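You operate a simulated robot arm through the tools that you are given. There is no shell and no other tool. Be economical: measure what you need, move in short steps, check, and stop when the job is done.

You are at the controls of a simulated robot arm. One attempt, no reset.

JOB
Stack two spacers on the post to the card's total and check it.
Fine: longer one first; park the gauge arm again.

It is judged by the outcome, as a careful person would: the job done as asked, and still so three seconds after it is handed in. It fails if anything else is knocked over, pushed out of place, dropped, spilled or broken.

ROBOT AND FRAMES
A 5-joint arm with a two-finger parallel gripper, fixed in place. Base frame: the origin is at the foot of the arm, x ahead of it, y to its left, z up; the work surface is at about z = 0. Readings come in m, rad, newtons and seconds.
With the tool pointing down near the work surface it reaches from about 0.26 to 0.6 m from the base axis. Its first joint turns from -1.152 to 1.152 rad. The tool tilts only in the upright plane through the base axis and itself; it spins freely about its own axis. Payload 1.57 kg.
The TCP is the grasp point between the finger pads, 0.03 m short of the fingertips. In the tool frame z runs along the fingers and y along their closing line. The gripper opens to 0.08 m. The fingers are 0.017 m wide and 0.012 m thick; the gripper's body (0.04 by 0.082 m) begins 0.08 m behind the TCP.
Orientation is that of the tool frame in the base frame, as a unit quaternion [w, x, y, z]. With the fingers straight down and closing along the base's y, the tool's x points along the base's -x, its y along +y and its z along -z.

CONTROLS
- The arm moves only by the tool servo_tool. Its argument "steps" is a list of rows, each a list of 3 entries, a list of its own where there are three numbers: the opening, from 0 (shut) to 1 (fully open), then the shift along the base's x, y, z in m, then the turn, a rotation vector about the base's x, y, z in rad. In form: [[fingers, [dx, dy, dz], [rx, ry, rz]], ...]. A call has 1 to 12 rows; each row shifts and turns the commanded pose from where the row before left it. Rows are played at 5 a second. More than 0.05 m and 0.15 rad between two rows, or a gripper value outside its range, and nothing of the call is played. Where a pose cannot be reached the arm comes as near as it can. A force on the tool above 70 N (or 10 N above the force at the start of the call, whichever is more), or a blocked arm, ends the call early, and 0.2 s more pass. Each finger travels about 0.153 m/s and halts on what it meets, pressing with about 29 N; the grip force reading is that of the motor and also rises with nothing between the fingers. The clock runs only during rows and for 0.2 s after the last one: add rows that do not move to give the fingers time. It gives the time, the measured TCP pose, the force on the tool (base axes), the opening and the grip force at its end, in the units of the frame above (readings bear some noise), and new pictures: "pictures" is both (left out), scene, wrist or none.
- Cameras (640 x 400 px; columns grow to the right, rows downward): "scene" is fixed at [0.0589, 0.4202, 0.5238]; the picture's right is [-0.45, -0.89, 0.00], its down [-0.52, 0.26, -0.81] and it looks along [0.73, -0.37, -0.58] (base axes); focal length 226 px, centre (320, 200). "wrist" rides on the gripper at [0.072, -0.007, -0.122] in the tool frame; the picture's right is [0.09, 1.00, 0.00], its down [-0.84, 0.08, -0.54] and it looks along [-0.54, 0.05, 0.84] (tool axes); focal length 238 px, centre (320, 200). There is no depth. A picture from a camera that has moved, and an enlarged one, comes with that camera's place and axes in the base frame and with its lens.
- zoom(camera, box): a new picture of the part [left, top, right, bottom] of that camera's present view, enlarged. No time passes.
- finish_job(): hands the job in; it is judged then, once.

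Work in short steps. Places have to be worked out from the pictures, the camera data and where the tool is seen: move nearer, look again, correct. Check each grasp and each placing, and mend what went wrong. You have 120 turns and 170 pictures in all, those below and enlarged ones among them. Open the gripper and draw the arm clear of the work before you hand the job in, unless the task says otherwise; then end with one line.

The tools are called after "Call:" by a JSON object that holds its "api" and its "payload". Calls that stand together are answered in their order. servo_tool: Moves the arm, as the interface text tells. Its arguments: {"type":"object","properties":{"steps":{"type":"array"},"pictures":{"type":"string","enum":["both","scene","wrist","none"]}},"required":["steps"]} The other tools are called the same way: zoom (camera, box) takes an enlarged picture of a part of a camera's view; finish_job () hands the job in.

At the start:

```text
time_s: 0.0
ee_pos: [0.2972, 0.2261, 0.4055]
ee_rot: [0.0, 0.0, 1.0, 0.001]
wrist_force: [1.0, -0.6, -0.9]
opening: 0.0799
finger_force: 0.0
```

scene: 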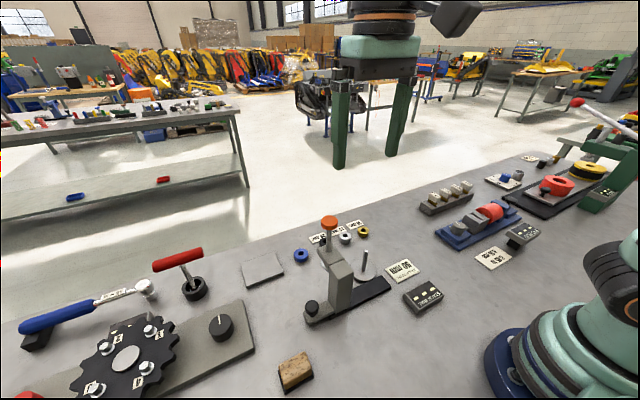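
wrist: 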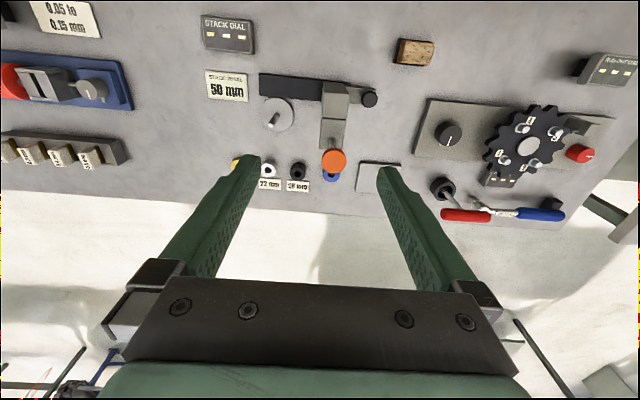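

The stack-gauge station is in the middle of the bench: post, gauge arm with orange knob, four spacers with labels, card "50 mm". I'll zoom in for details.

Call:
{"api": "zoom", "payload": {"camera": "scene", "box": [230, 200, 450, 335]}}

Call:
{"api": "zoom", "payload": {"camera": "wrist", "box": [190, 60, 410, 200]}}

```text
2.91 times, centred on (340, 268) of scene
camera zoom: at [0.0589, 0.4202, 0.5238], right [-0.45, -0.89, 0.0], down [-0.52, 0.26, -0.81], along [0.73, -0.37, -0.58], focal length 659 px, centre (262, 4)
```

zoom: 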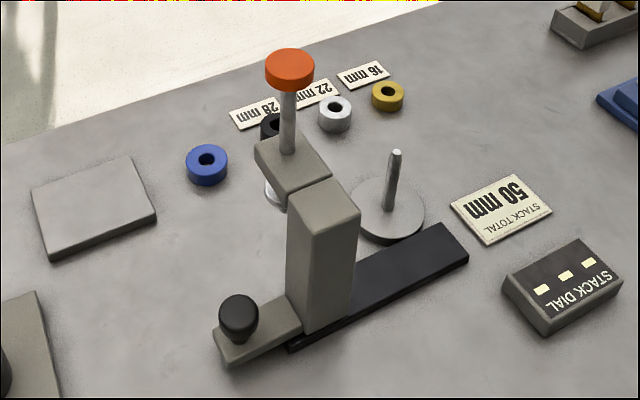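

```text
2.86 times, centred on (300, 130) of wrist
camera zoom: at [0.2262, 0.2186, 0.5272], right [-0.09, 1.0, 0.0], down [0.84, 0.08, 0.54], along [0.54, 0.05, -0.84], focal length 681 px, centre (377, 400)
```

zoom: 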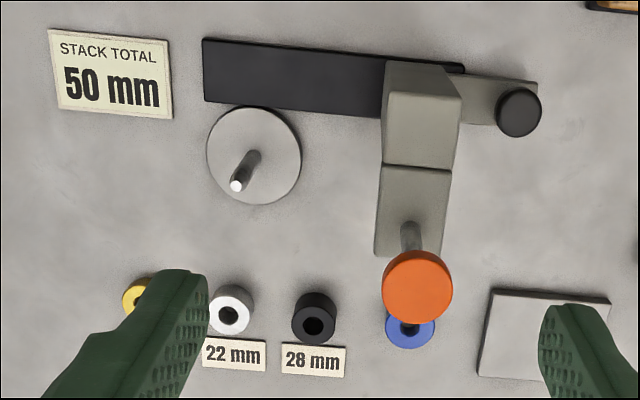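

28 (black) + 22 (silver) = 50; the post is near (0.354, 0.138), silver near (0.482, 0.121), black near (0.479, 0.19), and the gauge plunger near (0.353, 0.25), apparently sliding along the rail in y. I'll move nearer to look.

Call:
{"api": "servo_tool", "payload": {"steps": [[1, [0, -0.04, 0], [0, 0, 0]], [1, [0, -0.035, 0], [0, 0, 0]], [1, [0.03, 0, -0.035], [0, 0, 0]], [1, [0.03, 0, -0.035], [0, 0, 0]], [1, [0.02, 0, -0.035], [0, 0, 0]], [1, [0.02, 0, -0.035], [0, 0, 0]], [1, [0, 0, 0], [0, 0, 0]]]}}

```text
time_s: 1.6
ee_pos: [0.3972, 0.1514, 0.266]
ee_rot: [0.001, 0.0, 1.0, 0.0]
wrist_force: [0.5, 0.2, -0.5]
opening: 0.08
finger_force: 0.0
camera wrist: at [0.3253, 0.1448, 0.3869], right [-0.09, 1.0, 0.0], down [0.84, 0.08, 0.54], along [0.54, 0.05, -0.84], focal length 238 px, centre (320, 200)
```

scene: 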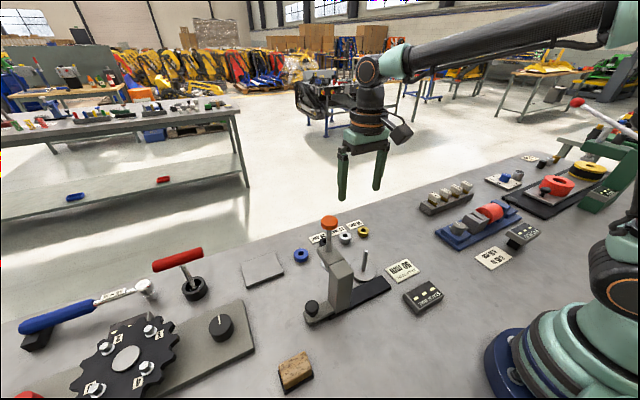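
wrist: 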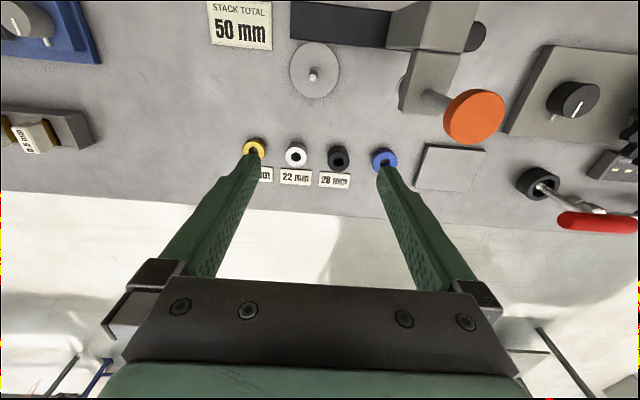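

Call:
{"api": "zoom", "payload": {"camera": "wrist", "box": [200, 0, 520, 200]}}

Call:
{"api": "zoom", "payload": {"camera": "scene", "box": [290, 210, 400, 280]}}

```text
2.00 times, centred on (360, 100) of wrist
camera zoom: at [0.3253, 0.1448, 0.3869], right [-0.09, 1.0, 0.0], down [0.84, 0.08, 0.54], along [0.54, 0.05, -0.84], focal length 477 px, centre (240, 400)
```

zoom: 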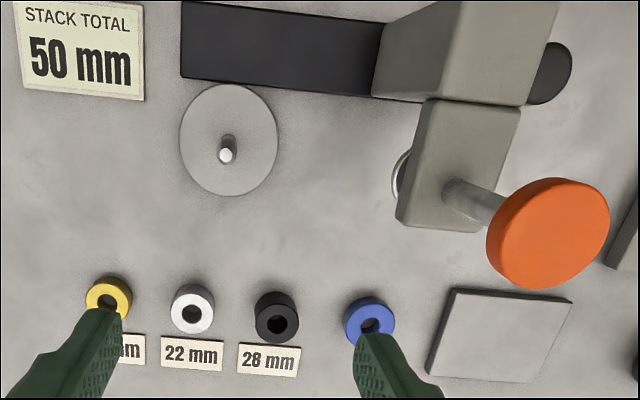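

```text
5.71 times, centred on (345, 245) of scene
camera zoom: at [0.0589, 0.4202, 0.5238], right [-0.45, -0.89, 0.0], down [-0.52, 0.26, -0.81], along [0.73, -0.37, -0.58], focal length 1294 px, centre (177, -57)
```

zoom: 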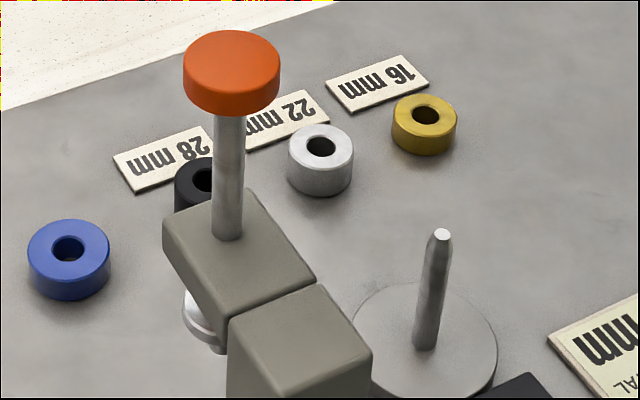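

Black 28 is near (0.478, 0.189), with the post at (0.3535, 0.139), its base top ~0.012 and its tip ~0.09. I'll move above the black spacer with the fingers partly closed.

Call:
{"api": "servo_tool", "payload": {"steps": [[0.65, [0.03, 0.013, 0], [0, 0, 0]], [0.65, [0.03, 0.013, -0.02], [0, 0, 0]], [0.65, [0.021, 0.012, -0.04], [0, 0, 0]], [0.65, [0, 0, -0.04], [0, 0, 0]], [0.65, [0, 0, -0.04], [0, 0, 0]], [0.65, [0, 0, 0], [0, 0, 0]]]}}

```text
time_s: 3.0
ee_pos: [0.4761, 0.1909, 0.1256]
ee_rot: [0.0, -0.001, 1.0, 0.0]
wrist_force: [0.9, -0.3, 0.8]
opening: 0.0519
finger_force: 0.1
camera wrist: at [0.4047, 0.1836, 0.2466], right [-0.09, 1.0, 0.0], down [0.84, 0.08, 0.54], along [0.54, 0.05, -0.84], focal length 238 px, centre (320, 200)
```

scene: 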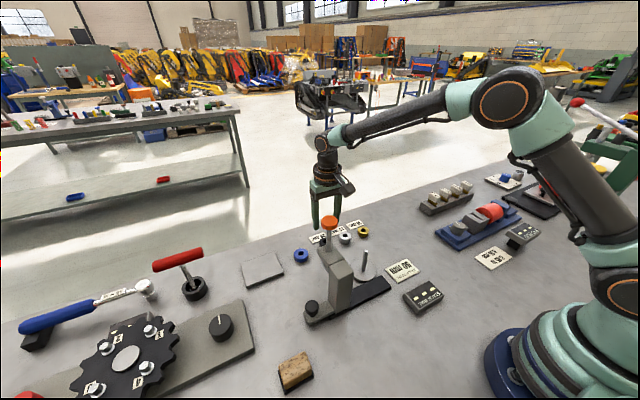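
wrist: 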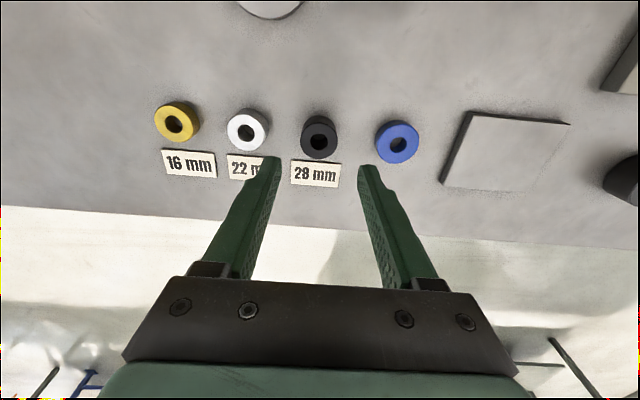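

The black spacer resolves to (0.477, 0.190), right under the TCP. Descending, then closing.

Call:
{"api": "servo_tool", "payload": {"steps": [[0.65, [0.001, -0.0005, -0.04], [0, 0, 0]], [0.65, [0, 0, -0.035], [0, 0, 0]], [0.65, [0, 0, -0.016], [0, 0, 0]], [0.65, [0, 0, 0], [0, 0, 0]], [0.3, [0, 0, 0], [0, 0, 0]], [0.3, [0, 0, 0], [0, 0, 0]], [0.3, [0, 0, 0], [0, 0, 0]]], "pictures": "both"}}

```text
time_s: 4.6
ee_pos: [0.4778, 0.1891, 0.0355]
ee_rot: [-0.001, 0.0, 1.0, 0.0]
wrist_force: [-1.1, -0.5, -0.8]
opening: 0.0351
finger_force: 28.9
camera wrist: at [0.4072, 0.1832, 0.1571], right [-0.09, 1.0, 0.0], down [0.84, 0.08, 0.54], along [0.54, 0.05, -0.84], focal length 238 px, centre (320, 200)
```

scene: 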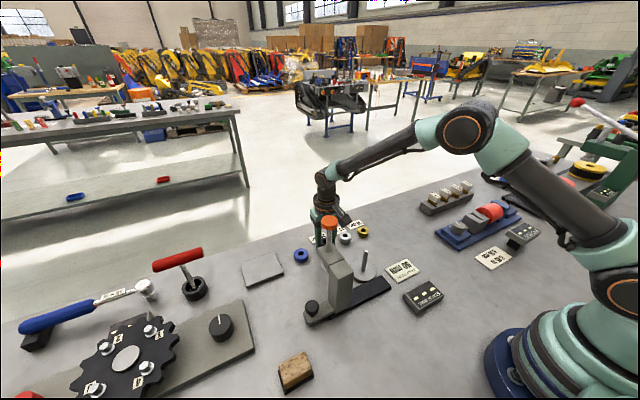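
wrist: 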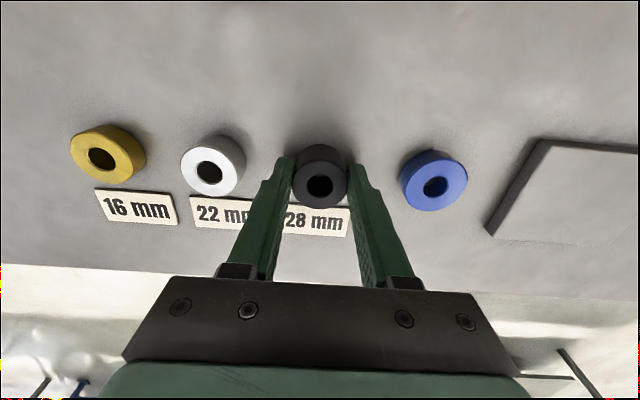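

Gripped (opening 35 mm, 29 N). Lift, shift in y, then move in x to above the post.

Call:
{"api": "servo_tool", "payload": {"steps": [[0.3, [0, 0, 0.04], [0, 0, 0]], [0.3, [0, 0, 0.045], [0, 0, 0]], [0.3, [0, 0, 0.045], [0, 0, 0]], [0.3, [0, -0.045, 0], [0, 0, 0]], [0.3, [-0.04, -0.005, 0], [0, 0, 0]], [0.3, [-0.04, 0, 0], [0, 0, 0]], [0.3, [-0.04, 0, 0], [0, 0, 0]], [0.3, [-0.006, 0, 0], [0, 0, 0]], [0.3, [0, 0, 0], [0, 0, 0]]]}}

```text
time_s: 6.6
ee_pos: [0.3524, 0.1357, 0.1645]
ee_rot: [0.0, 0.001, 1.0, 0.0]
wrist_force: [0.0, 0.9, -1.7]
opening: 0.035
finger_force: 29.2
camera wrist: at [0.2816, 0.1295, 0.2862], right [-0.09, 1.0, 0.0], down [0.84, 0.08, 0.54], along [0.54, 0.05, -0.84], focal length 238 px, centre (320, 200)
```

scene: 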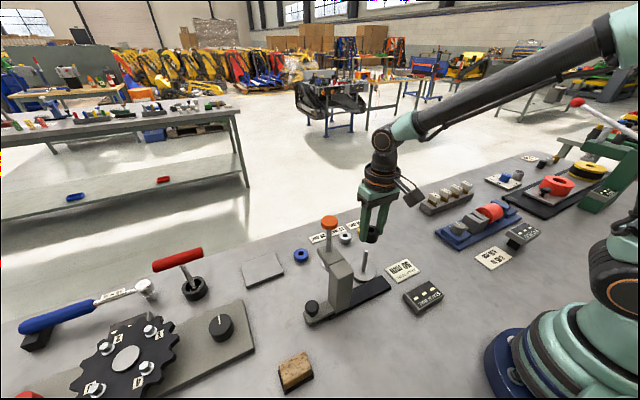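
wrist: 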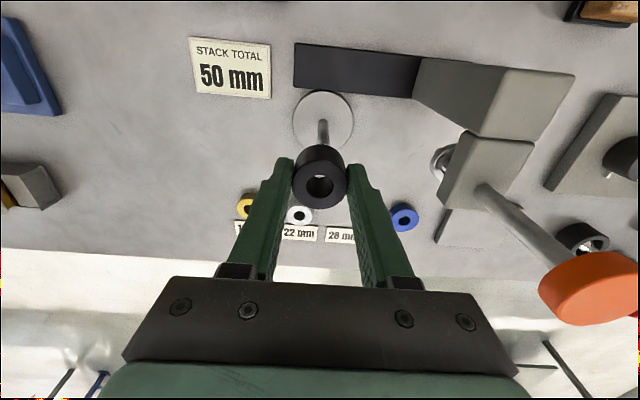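

Spacer is held above the post; zooming to align accurately.

Call:
{"api": "zoom", "payload": {"camera": "wrist", "box": [270, 80, 380, 220]}}

Call:
{"api": "zoom", "payload": {"camera": "scene", "box": [310, 200, 420, 300]}}

```text
2.86 times, centred on (325, 150) of wrist
camera zoom: at [0.2816, 0.1295, 0.2862], right [-0.09, 1.0, 0.0], down [0.84, 0.08, 0.54], along [0.54, 0.05, -0.84], focal length 681 px, centre (306, 343)
```

zoom: 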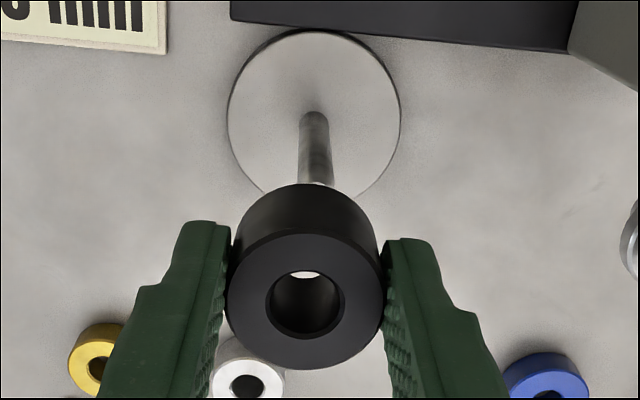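

```text
4.00 times, centred on (365, 250) of scene
camera zoom: at [0.0589, 0.4202, 0.5238], right [-0.45, -0.89, 0.0], down [-0.52, 0.26, -0.81], along [0.73, -0.37, -0.58], focal length 906 px, centre (140, 0)
```

zoom: 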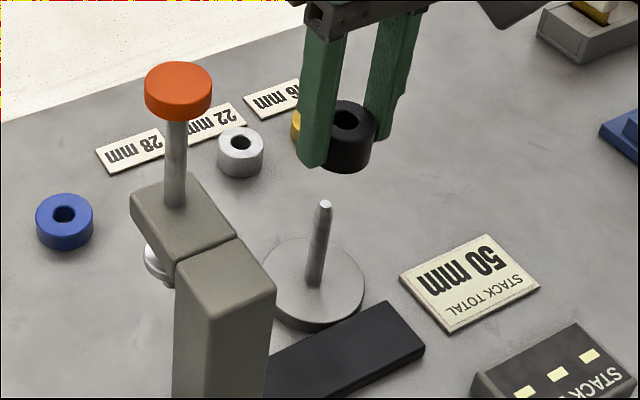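

Both views say the spacer needs about +3 mm in y and −2 mm in x. Apply that and lower to just above the post tip (~0.09).

Call:
{"api": "servo_tool", "payload": {"steps": [[0.3, [-0.002, 0.003, 0], [0, 0, 0]], [0.3, [0, 0, -0.03], [0, 0, 0]], [0.3, [0, 0, 0], [0, 0, 0]]], "pictures": "none"}}

Call:
{"api": "zoom", "payload": {"camera": "wrist", "box": [270, 80, 380, 220]}}

Call:
{"api": "zoom", "payload": {"camera": "scene", "box": [335, 220, 405, 290]}}

```text
time_s: 7.4
ee_pos: [0.3505, 0.1427, 0.1348]
ee_rot: [0.0, 0.0, 1.0, 0.0]
wrist_force: [-1.0, -0.7, -1.6]
opening: 0.035
finger_force: 28.6
```

```text
2.86 times, centred on (325, 150) of wrist
camera zoom: at [0.2798, 0.1359, 0.2557], right [-0.09, 1.0, 0.0], down [0.84, 0.08, 0.54], along [0.54, 0.05, -0.84], focal length 681 px, centre (306, 343)
```

zoom: 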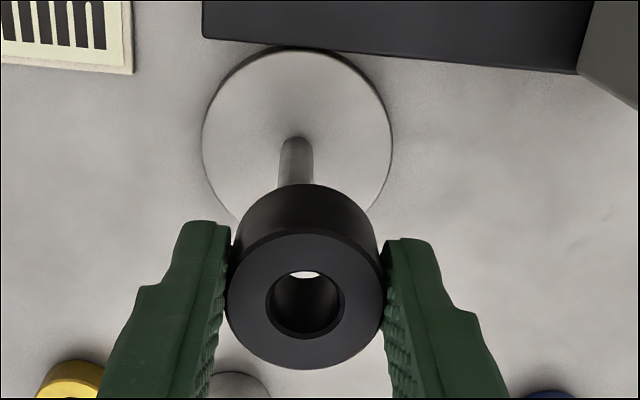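

```text
5.71 times, centred on (370, 255) of scene
camera zoom: at [0.0589, 0.4202, 0.5238], right [-0.45, -0.89, 0.0], down [-0.52, 0.26, -0.81], along [0.73, -0.37, -0.58], focal length 1294 px, centre (34, -114)
```

zoom: 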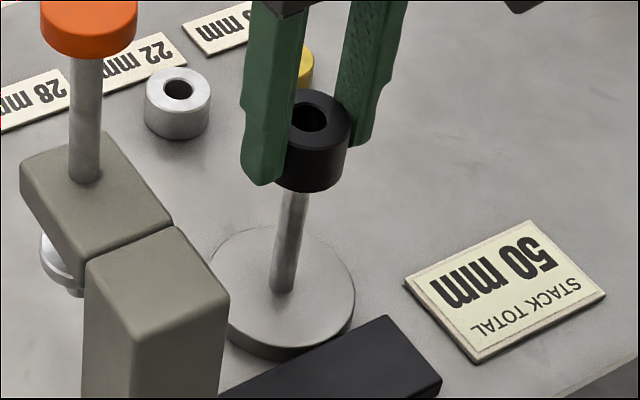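

The y correction was overshot by settling lag; now both views say about −3 mm in y and −1 mm in x. Correct it and settle, then check before lowering.

Call:
{"api": "servo_tool", "payload": {"steps": [[0.3, [-0.001, -0.003, 0], [0, 0, 0]], [0.3, [0, 0, 0], [0, 0, 0]], [0.3, [0, 0, 0], [0, 0, 0]]], "pictures": "none"}}

Call:
{"api": "zoom", "payload": {"camera": "wrist", "box": [270, 80, 380, 220]}}

Call:
{"api": "zoom", "payload": {"camera": "scene", "box": [335, 220, 405, 290]}}

```text
time_s: 8.2
ee_pos: [0.3513, 0.1403, 0.1346]
ee_rot: [0.0, 0.0, 1.0, -0.001]
wrist_force: [0.1, 0.8, -0.7]
opening: 0.0353
finger_force: 29.0
```

```text
2.86 times, centred on (325, 150) of wrist
camera zoom: at [0.2789, 0.1323, 0.2559], right [-0.09, 1.0, 0.0], down [0.84, 0.08, 0.54], along [0.54, 0.05, -0.84], focal length 681 px, centre (306, 343)
```

zoom: 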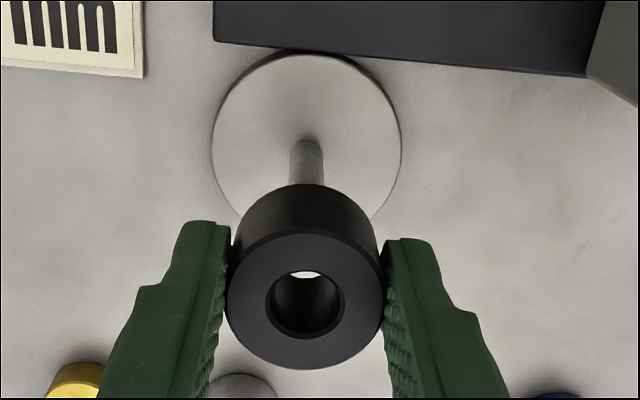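

```text
5.71 times, centred on (370, 255) of scene
camera zoom: at [0.0589, 0.4202, 0.5238], right [-0.45, -0.89, 0.0], down [-0.52, 0.26, -0.81], along [0.73, -0.37, -0.58], focal length 1294 px, centre (34, -114)
```

zoom: 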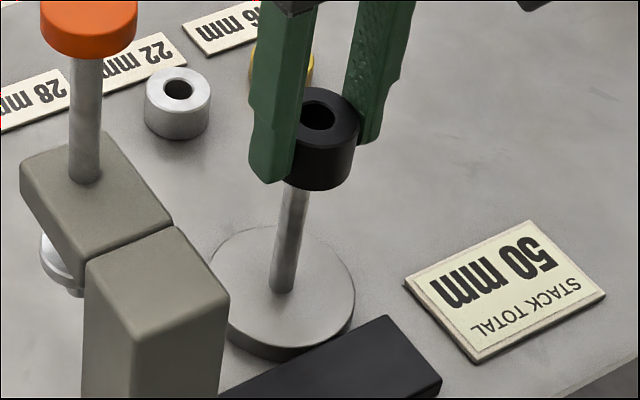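

y is aligned now; x still ~1.5 mm too far. Correct and lower gently onto the post.

Call:
{"api": "servo_tool", "payload": {"steps": [[0.3, [-0.0015, 0, 0], [0, 0, 0]], [0.3, [0, 0, 0], [0, 0, 0]], [0.3, [0, 0, -0.01], [0, 0, 0]], [0.3, [0, 0, -0.01], [0, 0, 0]], [0.3, [0, 0, 0], [0, 0, 0]]], "pictures": "none"}}

Call:
{"api": "zoom", "payload": {"camera": "wrist", "box": [270, 80, 380, 220]}}

Call:
{"api": "zoom", "payload": {"camera": "scene", "box": [335, 220, 405, 290]}}

```text
time_s: 9.4
ee_pos: [0.3509, 0.1388, 0.1164]
ee_rot: [0.002, 0.001, 1.0, 0.001]
wrist_force: [8.1, 0.1, 2.7]
opening: 0.035
finger_force: 28.7
```

```text
2.86 times, centred on (325, 150) of wrist
camera zoom: at [0.2787, 0.1321, 0.2371], right [-0.09, 1.0, 0.0], down [0.83, 0.08, 0.55], along [0.54, 0.05, -0.84], focal length 681 px, centre (306, 343)
```

zoom: 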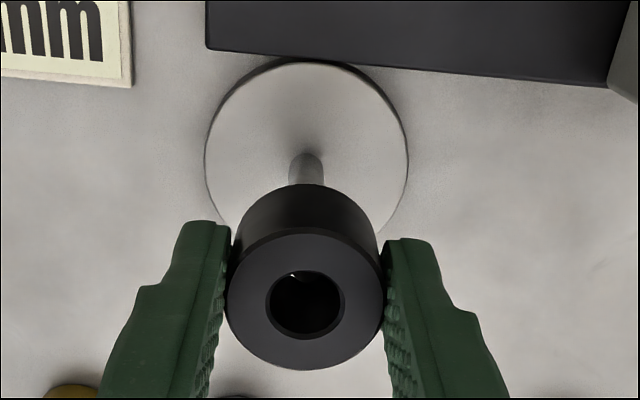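

```text
5.71 times, centred on (370, 255) of scene
camera zoom: at [0.0589, 0.4202, 0.5238], right [-0.45, -0.89, 0.0], down [-0.52, 0.26, -0.81], along [0.73, -0.37, -0.58], focal length 1294 px, centre (34, -114)
```

zoom: 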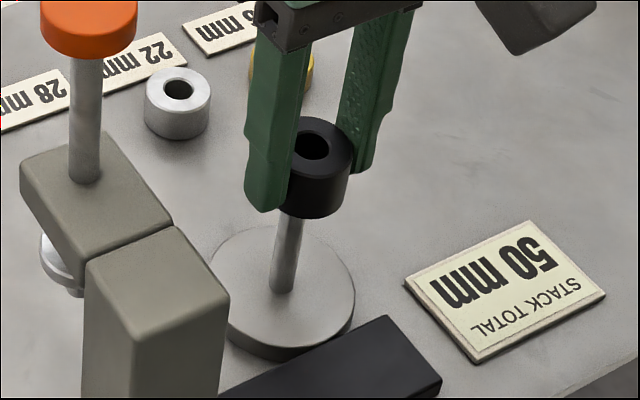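

The post tip is inside the bore (bore dark, z dropped), but +8 N in x shows it was moved too far; back +1.5 mm in x.

Call:
{"api": "servo_tool", "payload": {"steps": [[0.3, [0.0015, 0, 0], [0, 0, 0]], [0.3, [0, 0, 0], [0, 0, 0]]], "pictures": "none"}}

```text
time_s: 10.0
ee_pos: [0.3508, 0.1401, 0.1159]
ee_rot: [0.0, -0.001, 1.0, 0.0]
wrist_force: [4.9, 1.6, 0.9]
opening: 0.0353
finger_force: 28.9
```

Call:
{"api": "servo_tool", "payload": {"steps": [[0.3, [0.0015, 0, 0], [0, 0, 0]], [0.3, [0, 0, 0], [0, 0, 0]]], "pictures": "none"}}

```text
time_s: 10.6
ee_pos: [0.3511, 0.1383, 0.1151]
ee_rot: [-0.001, 0.0, 1.0, 0.0]
wrist_force: [1.3, 2.3, -1.1]
opening: 0.0351
finger_force: 28.9
```

Side force is nearly gone. Continue down in steps, watching force.

Call:
{"api": "servo_tool", "payload": {"steps": [[0.3, [0.0005, 0, -0.015], [0, 0, 0]], [0.3, [0, 0, -0.015], [0, 0, 0]], [0.3, [0, 0, -0.015], [0, 0, 0]], [0.3, [0, 0, -0.015], [0, 0, 0]], [0.3, [0, 0, 0], [0, 0, 0]]], "pictures": "none"}}

Call:
{"api": "zoom", "payload": {"camera": "wrist", "box": [240, 80, 400, 220]}}

Call:
{"api": "zoom", "payload": {"camera": "scene", "box": [335, 220, 405, 290]}}

```text
time_s: 11.8
ee_pos: [0.3538, 0.1378, 0.0546]
ee_rot: [0.001, -0.001, 1.0, 0.001]
wrist_force: [-0.1, 14.6, 2.9]
opening: 0.0352
finger_force: 29.0
```

```text
2.86 times, centred on (320, 150) of wrist
camera zoom: at [0.2818, 0.1306, 0.1762], right [-0.09, 1.0, 0.0], down [0.84, 0.08, 0.54], along [0.54, 0.05, -0.84], focal length 681 px, centre (320, 343)
```

zoom: 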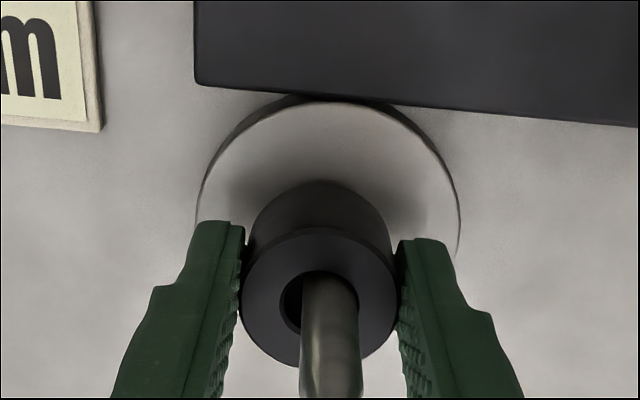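

```text
5.71 times, centred on (370, 255) of scene
camera zoom: at [0.0589, 0.4202, 0.5238], right [-0.45, -0.89, 0.0], down [-0.52, 0.26, -0.81], along [0.73, -0.37, -0.58], focal length 1294 px, centre (34, -114)
```

zoom: 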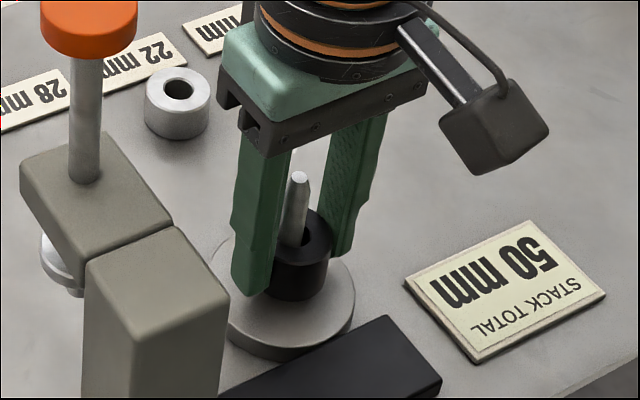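

Spacer is on the post, but the post presses its +y wall (14.6 N in y). Relieve by shifting +y.

Call:
{"api": "servo_tool", "payload": {"steps": [[0.3, [0, 0.002, 0], [0, 0, 0]], [0.3, [0, 0, 0], [0, 0, 0]]], "pictures": "none"}}

```text
time_s: 12.4
ee_pos: [0.3512, 0.1388, 0.0533]
ee_rot: [-0.001, 0.001, 1.0, 0.0]
wrist_force: [1.2, 1.5, -1.9]
opening: 0.0349
finger_force: 29.3
```

Relieved. Now lower in small increments to seat on the base.

Call:
{"api": "servo_tool", "payload": {"steps": [[0.3, [0, 0.0005, -0.003], [0, 0, 0]], [0.3, [0, 0, -0.002], [0, 0, 0]], [0.3, [0, 0, 0], [0, 0, 0]]], "pictures": "none"}}

Call:
{"api": "zoom", "payload": {"camera": "scene", "box": [335, 220, 405, 290]}}

```text
time_s: 13.2
ee_pos: [0.353, 0.1401, 0.0498]
ee_rot: [0.0, 0.0, 1.0, 0.0]
wrist_force: [-0.2, 0.8, -0.9]
opening: 0.0353
finger_force: 28.8
```

```text
5.71 times, centred on (370, 255) of scene
camera zoom: at [0.0589, 0.4202, 0.5238], right [-0.45, -0.89, 0.0], down [-0.52, 0.26, -0.81], along [0.73, -0.37, -0.58], focal length 1294 px, centre (34, -114)
```

zoom: 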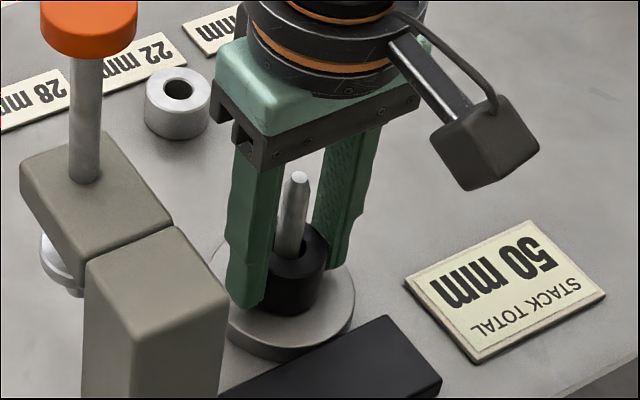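

Call:
{"api": "servo_tool", "payload": {"steps": [[0.3, [0, 0, -0.0015], [0, 0, 0]], [0.3, [0, 0, -0.0015], [0, 0, 0]], [0.3, [0, 0, 0], [0, 0, 0]]], "pictures": "none"}}

```text
time_s: 14.0
ee_pos: [0.3517, 0.1406, 0.0471]
ee_rot: [0.001, 0.0, 1.0, 0.0]
wrist_force: [-5.5, -1.0, 13.8]
opening: 0.0347
finger_force: 29.6
```

Seated (13.8 N up). Open, then rise straight up clear of the post.

Call:
{"api": "servo_tool", "payload": {"steps": [[0.3, [0, 0, 0.001], [0, 0, 0]], [0.65, [0, 0, 0], [0, 0, 0]], [0.65, [0, 0, 0], [0, 0, 0]], [0.65, [0, 0, 0.03], [0, 0, 0]], [0.65, [0, 0, 0.04], [0, 0, 0]], [0.65, [0, 0, 0.04], [0, 0, 0]], [0.65, [0, 0, 0], [0, 0, 0]]]}}

```text
time_s: 15.6
ee_pos: [0.3504, 0.1376, 0.1591]
ee_rot: [0.0, 0.001, 1.0, 0.0]
wrist_force: [-0.3, -0.1, -0.1]
opening: 0.0522
finger_force: 0.0
camera wrist: at [0.2796, 0.1301, 0.2802], right [-0.09, 1.0, 0.0], down [0.84, 0.08, 0.54], along [0.54, 0.05, -0.84], focal length 238 px, centre (320, 200)
```

scene: 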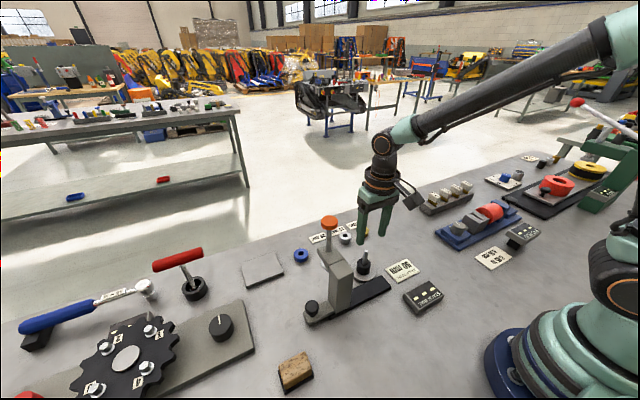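
wrist: 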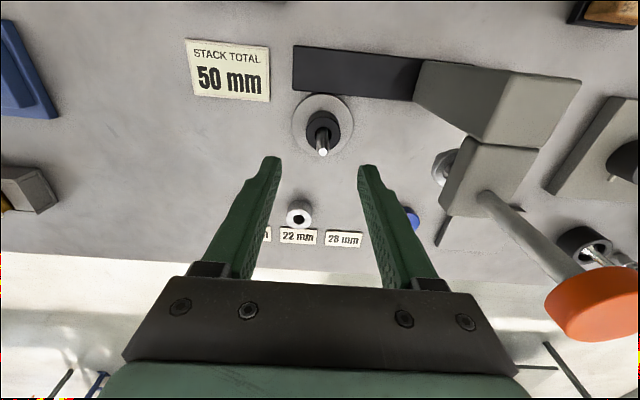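

Black is on the post. Now to above the silver 22 near (0.479, 0.120).

Call:
{"api": "servo_tool", "payload": {"steps": [[0.65, [0.045, -0.006, 0], [0, 0, 0]], [0.65, [0.045, -0.006, 0], [0, 0, 0]], [0.65, [0.037, -0.007, 0], [0, 0, 0]], [0.65, [0, 0, -0.035], [0, 0, 0]], [0.65, [0, 0, 0], [0, 0, 0]], [0.65, [0, 0, 0], [0, 0, 0]]], "pictures": "wrist"}}

```text
time_s: 17.0
ee_pos: [0.4774, 0.1169, 0.1251]
ee_rot: [0.0, -0.001, 1.0, 0.0]
wrist_force: [0.2, 0.0, -0.4]
opening: 0.0521
finger_force: 0.0
camera wrist: at [0.4053, 0.1108, 0.2459], right [-0.09, 1.0, 0.0], down [0.84, 0.08, 0.54], along [0.54, 0.05, -0.84], focal length 238 px, centre (320, 200)
```

wrist: 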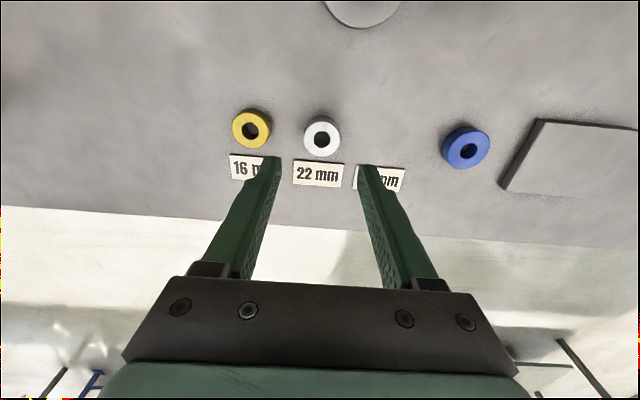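

Silver is at (0.478, 0.1195); shift +1.5 mm y and descend to grip.

Call:
{"api": "servo_tool", "payload": {"steps": [[0.65, [0.001, 0.0015, -0.04], [0, 0, 0]], [0.65, [0, 0, -0.035], [0, 0, 0]], [0.65, [0, 0, -0.0155], [0, 0, 0]], [0.65, [0, 0, 0], [0, 0, 0]], [0.3, [0, 0, 0], [0, 0, 0]], [0.3, [0, 0, 0], [0, 0, 0]], [0.3, [0, 0, 0], [0, 0, 0]]], "pictures": "wrist"}}

```text
time_s: 18.6
ee_pos: [0.48, 0.1207, 0.0347]
ee_rot: [0.0, 0.0, 1.0, 0.001]
wrist_force: [-1.0, -0.1, -0.2]
opening: 0.0349
finger_force: 29.3
camera wrist: at [0.4087, 0.1145, 0.1564], right [-0.09, 1.0, 0.0], down [0.84, 0.08, 0.54], along [0.54, 0.05, -0.84], focal length 238 px, centre (320, 200)
```

wrist: 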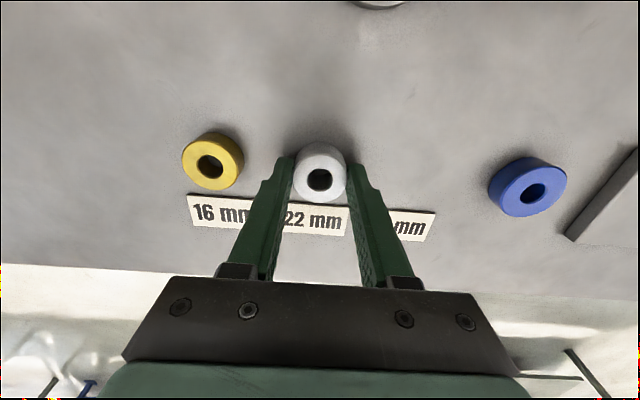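

Gripped the silver. Lift and bring above the post, keeping the same alignment as before (dx −0.1265, dy +0.0175).

Call:
{"api": "servo_tool", "payload": {"steps": [[0.3, [0, 0, 0.04], [0, 0, 0]], [0.3, [0, 0, 0.045], [0, 0, 0]], [0.3, [0, 0, 0.045], [0, 0, 0]], [0.3, [-0.04, 0.0, 0], [0, 0, 0]], [0.3, [-0.04, 0.0075, 0], [0, 0, 0]], [0.3, [-0.03, 0.01, 0], [0, 0, 0]], [0.3, [-0.0165, 0, 0], [0, 0, 0]], [0.3, [0, 0, -0.03], [0, 0, 0]], [0.3, [0, 0, 0], [0, 0, 0]], [0.3, [0, 0, 0], [0, 0, 0]]], "pictures": "none"}}

Call:
{"api": "zoom", "payload": {"camera": "wrist", "box": [270, 80, 380, 220]}}

Call:
{"api": "zoom", "payload": {"camera": "scene", "box": [335, 220, 405, 290]}}

```text
time_s: 20.8
ee_pos: [0.3564, 0.1412, 0.1304]
ee_rot: [0.0, 0.0, 1.0, 0.0]
wrist_force: [0.1, -0.5, -1.1]
opening: 0.035
finger_force: 29.0
```

```text
2.86 times, centred on (325, 150) of wrist
camera zoom: at [0.2836, 0.1332, 0.2519], right [-0.09, 1.0, 0.0], down [0.84, 0.08, 0.54], along [0.54, 0.05, -0.84], focal length 681 px, centre (306, 343)
```

zoom: 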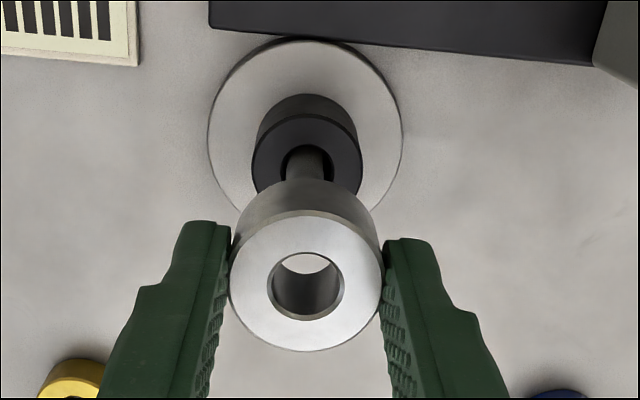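

```text
5.71 times, centred on (370, 255) of scene
camera zoom: at [0.0589, 0.4202, 0.5238], right [-0.45, -0.89, 0.0], down [-0.52, 0.26, -0.81], along [0.73, -0.37, -0.58], focal length 1294 px, centre (34, -114)
```

zoom: 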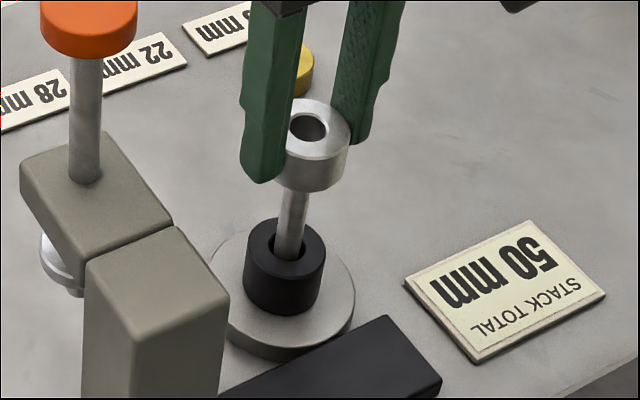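

Alignment looks close to the previously successful one. Lower past the tip with a −1 mm x trim and check forces.

Call:
{"api": "servo_tool", "payload": {"steps": [[0.3, [-0.001, 0.0005, 0], [0, 0, 0]], [0.3, [0, 0, -0.008], [0, 0, 0]], [0.3, [0, 0, -0.008], [0, 0, 0]], [0.3, [0, 0, 0], [0, 0, 0]]], "pictures": "none"}}

Call:
{"api": "zoom", "payload": {"camera": "wrist", "box": [270, 80, 380, 220]}}

```text
time_s: 21.8
ee_pos: [0.3531, 0.1397, 0.1154]
ee_rot: [0.0, 0.0, 1.0, 0.001]
wrist_force: [0.3, 0.0, -1.4]
opening: 0.035
finger_force: 29.5
```

```text
2.86 times, centred on (325, 150) of wrist
camera zoom: at [0.2819, 0.1322, 0.2369], right [-0.09, 1.0, 0.0], down [0.84, 0.08, 0.54], along [0.54, 0.05, -0.84], focal length 681 px, centre (306, 343)
```

zoom: 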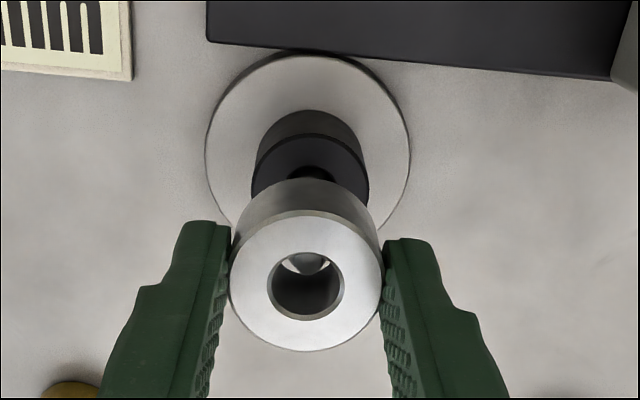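

Post tip is in the bore, no side force. Continue down to near the black spacer's top.

Call:
{"api": "servo_tool", "payload": {"steps": [[0.3, [0, 0, -0.012], [0, 0, 0]], [0.3, [0, 0, -0.012], [0, 0, 0]], [0.3, [0, 0, -0.01], [0, 0, 0]], [0.3, [0, 0, 0], [0, 0, 0]]], "pictures": "none"}}

Call:
{"api": "zoom", "payload": {"camera": "scene", "box": [335, 220, 405, 290]}}

```text
time_s: 22.8
ee_pos: [0.3528, 0.1395, 0.084]
ee_rot: [0.002, 0.0, 1.0, 0.0]
wrist_force: [-0.2, -0.1, -0.2]
opening: 0.035
finger_force: 28.4
```

```text
5.71 times, centred on (370, 255) of scene
camera zoom: at [0.0589, 0.4202, 0.5238], right [-0.45, -0.89, 0.0], down [-0.52, 0.26, -0.81], along [0.73, -0.37, -0.58], focal length 1294 px, centre (34, -114)
```

zoom: 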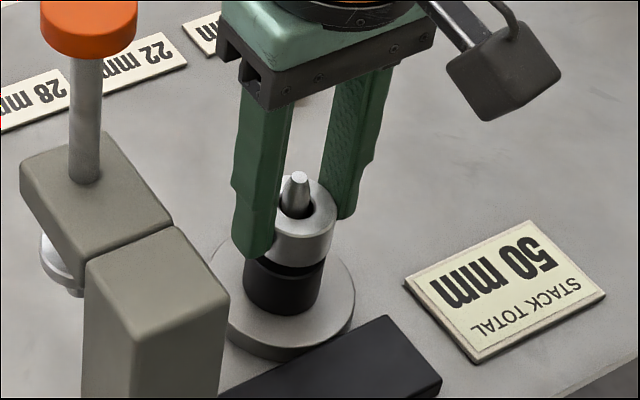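

Going well; lower the last few millimetres until contact.

Call:
{"api": "servo_tool", "payload": {"steps": [[0.3, [0, 0, -0.004], [0, 0, 0]], [0.3, [0, 0, -0.003], [0, 0, 0]], [0.3, [0, 0, 0], [0, 0, 0]]], "pictures": "none"}}

```text
time_s: 23.6
ee_pos: [0.3537, 0.1409, 0.0748]
ee_rot: [0.0, 0.0, 1.0, -0.001]
wrist_force: [-0.7, -0.8, 1.8]
opening: 0.035
finger_force: 29.0
```

Call:
{"api": "servo_tool", "payload": {"steps": [[0.3, [0, 0, -0.0015], [0, 0, 0]], [0.3, [0, 0, 0], [0, 0, 0]]], "pictures": "none"}}

```text
time_s: 24.2
ee_pos: [0.354, 0.1399, 0.0743]
ee_rot: [0.0, -0.001, 1.0, 0.0]
wrist_force: [-5.4, -2.0, 16.2]
opening: 0.0346
finger_force: 29.1
```

Seated (16 N). Release and rise.

Call:
{"api": "servo_tool", "payload": {"steps": [[0.3, [0, 0, 0.001], [0, 0, 0]], [0.65, [0, 0, 0], [0, 0, 0]], [0.65, [0, 0, 0], [0, 0, 0]], [0.65, [0, 0, 0.03], [0, 0, 0]], [0.65, [0, 0, 0.04], [0, 0, 0]], [0.65, [0, 0, 0.04], [0, 0, 0]], [0.65, [0, -0.04, 0.03], [0, 0, 0]], [0.65, [0, -0.04, 0.03], [0, 0, 0]], [0.65, [0, 0, 0], [0, 0, 0]]]}}

Call:
{"api": "zoom", "payload": {"camera": "scene", "box": [295, 210, 405, 330]}}

Call:
{"api": "zoom", "payload": {"camera": "scene", "box": [370, 240, 470, 320]}}

```text
time_s: 26.2
ee_pos: [0.3521, 0.059, 0.2458]
ee_rot: [0.0, 0.0, 1.0, 0.0]
wrist_force: [-0.3, 0.1, -0.9]
opening: 0.0516
finger_force: 0.0
camera wrist: at [0.2821, 0.052, 0.3669], right [-0.09, 1.0, 0.0], down [0.84, 0.08, 0.54], along [0.54, 0.05, -0.84], focal length 238 px, centre (320, 200)
```

scene: 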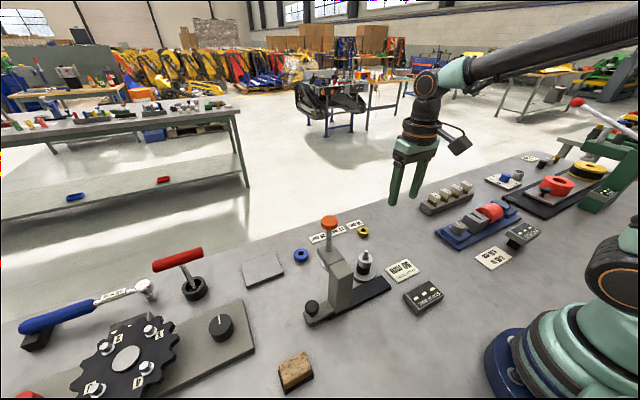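
wrist: 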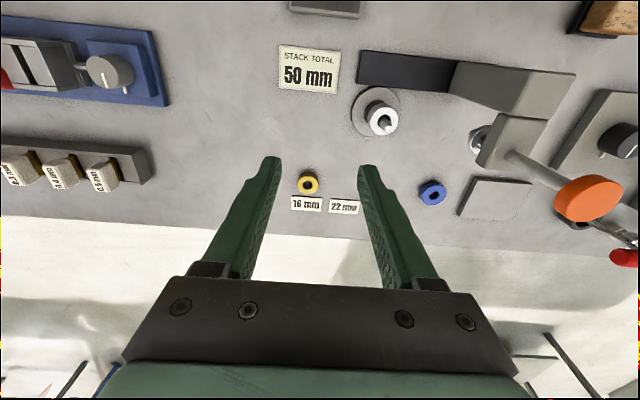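

```text
3.33 times, centred on (350, 270) of scene
camera zoom: at [0.0589, 0.4202, 0.5238], right [-0.45, -0.89, 0.0], down [-0.52, 0.26, -0.81], along [0.73, -0.37, -0.58], focal length 755 px, centre (220, -33)
```

zoom: 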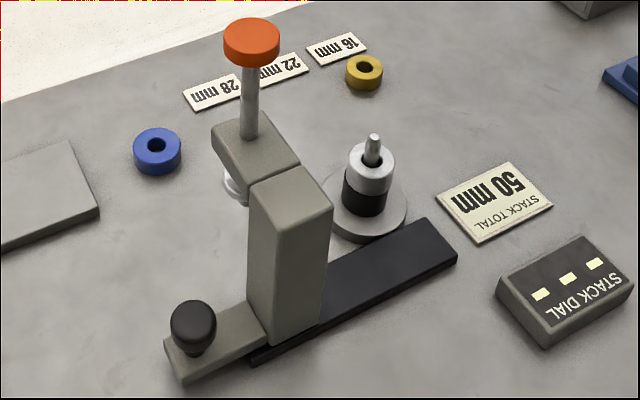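

```text
5.00 times, centred on (420, 280) of scene
camera zoom: at [0.0589, 0.4202, 0.5238], right [-0.45, -0.89, 0.0], down [-0.52, 0.26, -0.81], along [0.73, -0.37, -0.58], focal length 1132 px, centre (-180, -200)
```

zoom: 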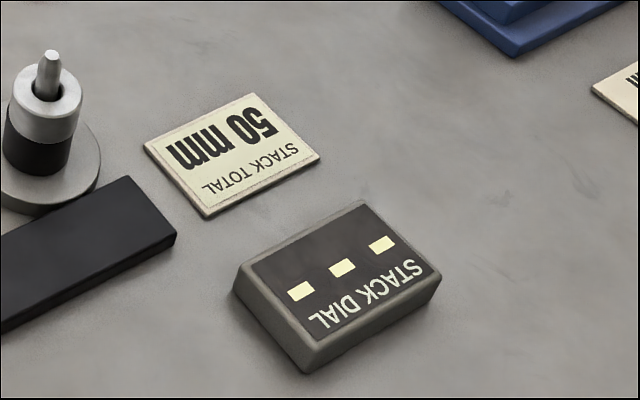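

Stack is correct: black below, silver on top. Now study the gauge: raise, and go over to its far (+y) side turning the tool −90° so the camera looks back at it.

Call:
{"api": "servo_tool", "payload": {"steps": [[0.65, [0, 0, 0.045], [0, 0, -0.14]], [0.65, [0, 0, 0.045], [0, 0, -0.14]], [0.65, [0, 0.03, 0.02], [0, 0, -0.14]], [0.65, [0, 0.045, 0], [0, 0, -0.14]], [0.65, [0, 0.045, 0], [0, 0, -0.14]], [0.65, [0, 0.045, 0], [0, 0, -0.14]], [0.65, [-0.01, 0.045, 0], [0, 0, -0.14]], [0.65, [-0.02, 0.04, 0], [0, 0, -0.14]], [0.65, [-0.02, 0, 0], [0, 0, -0.15]], [0.65, [0, 0, 0], [0, 0, -0.15]], [0.65, [0, 0, 0], [0, 0, -0.15]], [0.65, [0, 0, 0], [0, 0, 0]]]}}

```text
time_s: 28.8
ee_pos: [0.3048, 0.3108, 0.3547]
ee_rot: [0.0, 0.708, 0.706, 0.0]
wrist_force: [-0.9, 0.2, 0.6]
opening: 0.0519
finger_force: 0.1
camera wrist: at [0.2985, 0.3832, 0.4759], right [1.0, 0.09, 0.0], down [0.08, -0.84, 0.54], along [0.05, -0.54, -0.84], focal length 238 px, centre (320, 200)
```

scene: 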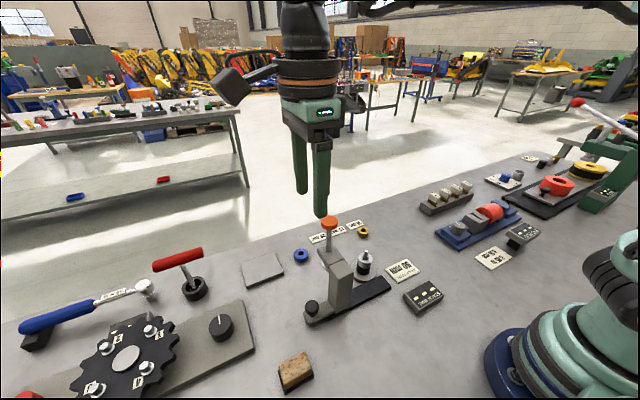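
wrist: 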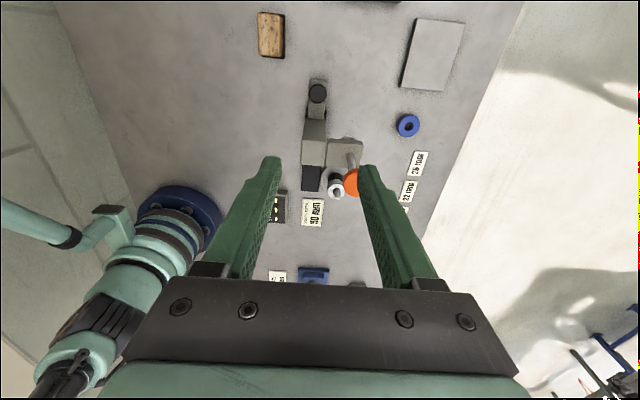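

Call:
{"api": "zoom", "payload": {"camera": "wrist", "box": [240, 60, 420, 230]}}

Call:
{"api": "zoom", "payload": {"camera": "scene", "box": [290, 210, 390, 330]}}

```text
2.35 times, centred on (330, 145) of wrist
camera zoom: at [0.2985, 0.3832, 0.4759], right [1.0, 0.09, 0.0], down [0.08, -0.84, 0.54], along [0.05, -0.54, -0.84], focal length 561 px, centre (296, 329)
```

zoom: 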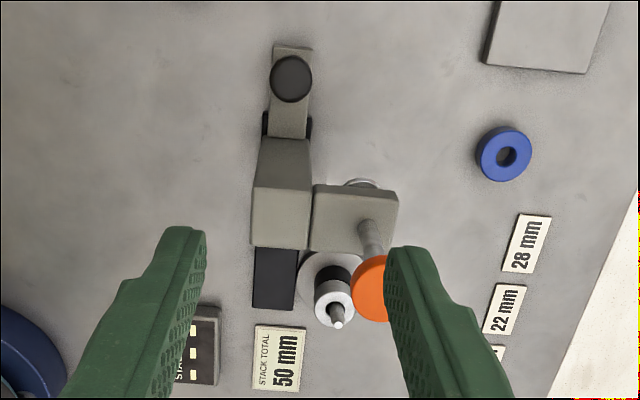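

```text
3.33 times, centred on (340, 270) of scene
camera zoom: at [0.0589, 0.4202, 0.5238], right [-0.45, -0.89, 0.0], down [-0.52, 0.26, -0.81], along [0.73, -0.37, -0.58], focal length 755 px, centre (253, -33)
```

zoom: 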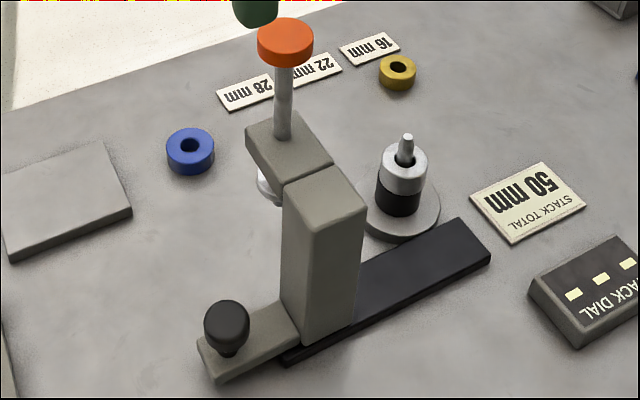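

The black knob is at roughly (0.301, 0.317), top perhaps z≈0.06–0.07. I'll descend partway above it and look again.

Call:
{"api": "servo_tool", "payload": {"steps": [[0.9, [-0.004, 0.008, -0.04], [0, 0, 0]], [0.9, [0, 0, -0.045], [0, 0, 0]], [0.9, [0, 0, -0.045], [0, 0, 0]], [0.9, [0, 0, -0.04], [0, 0, 0]], [0.9, [0, 0, 0], [0, 0, 0]], [0.9, [0, 0, 0], [0, 0, 0]]]}}

Call:
{"api": "zoom", "payload": {"camera": "wrist", "box": [230, 0, 430, 200]}}

Call:
{"api": "zoom", "payload": {"camera": "scene", "box": [260, 190, 400, 340]}}

```text
time_s: 30.2
ee_pos: [0.299, 0.3205, 0.1827]
ee_rot: [0.0, 0.707, 0.707, 0.0]
wrist_force: [-0.8, -0.3, -0.8]
opening: 0.072
finger_force: 0.1
camera wrist: at [0.2927, 0.3921, 0.3062], right [1.0, 0.09, 0.0], down [0.08, -0.84, 0.54], along [0.05, -0.54, -0.84], focal length 238 px, centre (320, 200)
```

scene: 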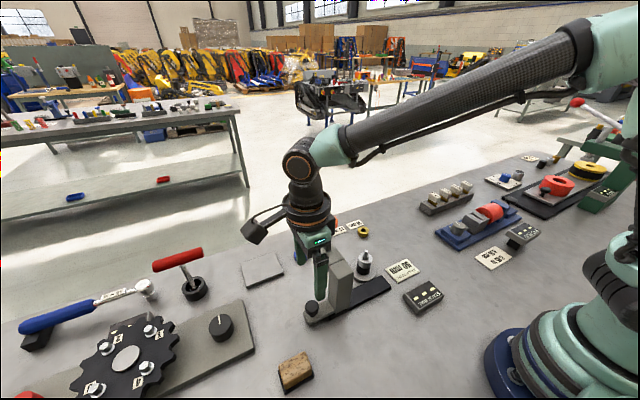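
wrist: 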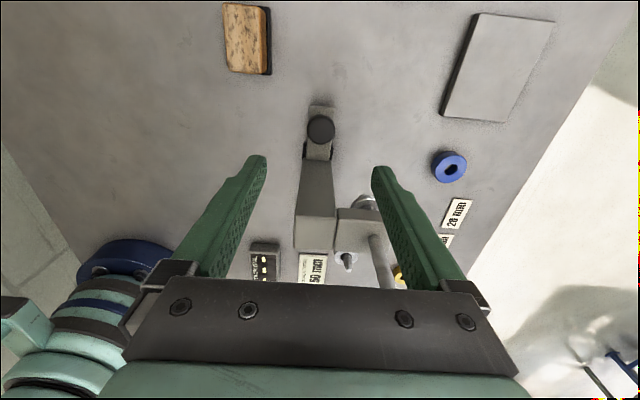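

```text
2.00 times, centred on (330, 100) of wrist
camera zoom: at [0.2927, 0.3921, 0.3062], right [1.0, 0.09, 0.0], down [0.08, -0.84, 0.54], along [0.05, -0.54, -0.84], focal length 477 px, centre (300, 400)
```

zoom: 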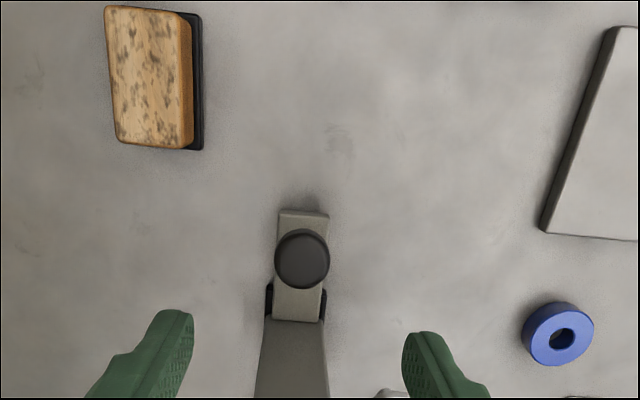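

```text
2.67 times, centred on (330, 265) of scene
camera zoom: at [0.0589, 0.4202, 0.5238], right [-0.45, -0.89, 0.0], down [-0.52, 0.26, -0.81], along [0.73, -0.37, -0.58], focal length 604 px, centre (293, 27)
```

zoom: 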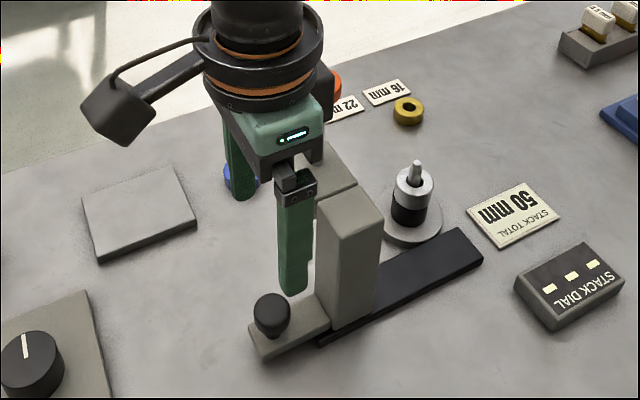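

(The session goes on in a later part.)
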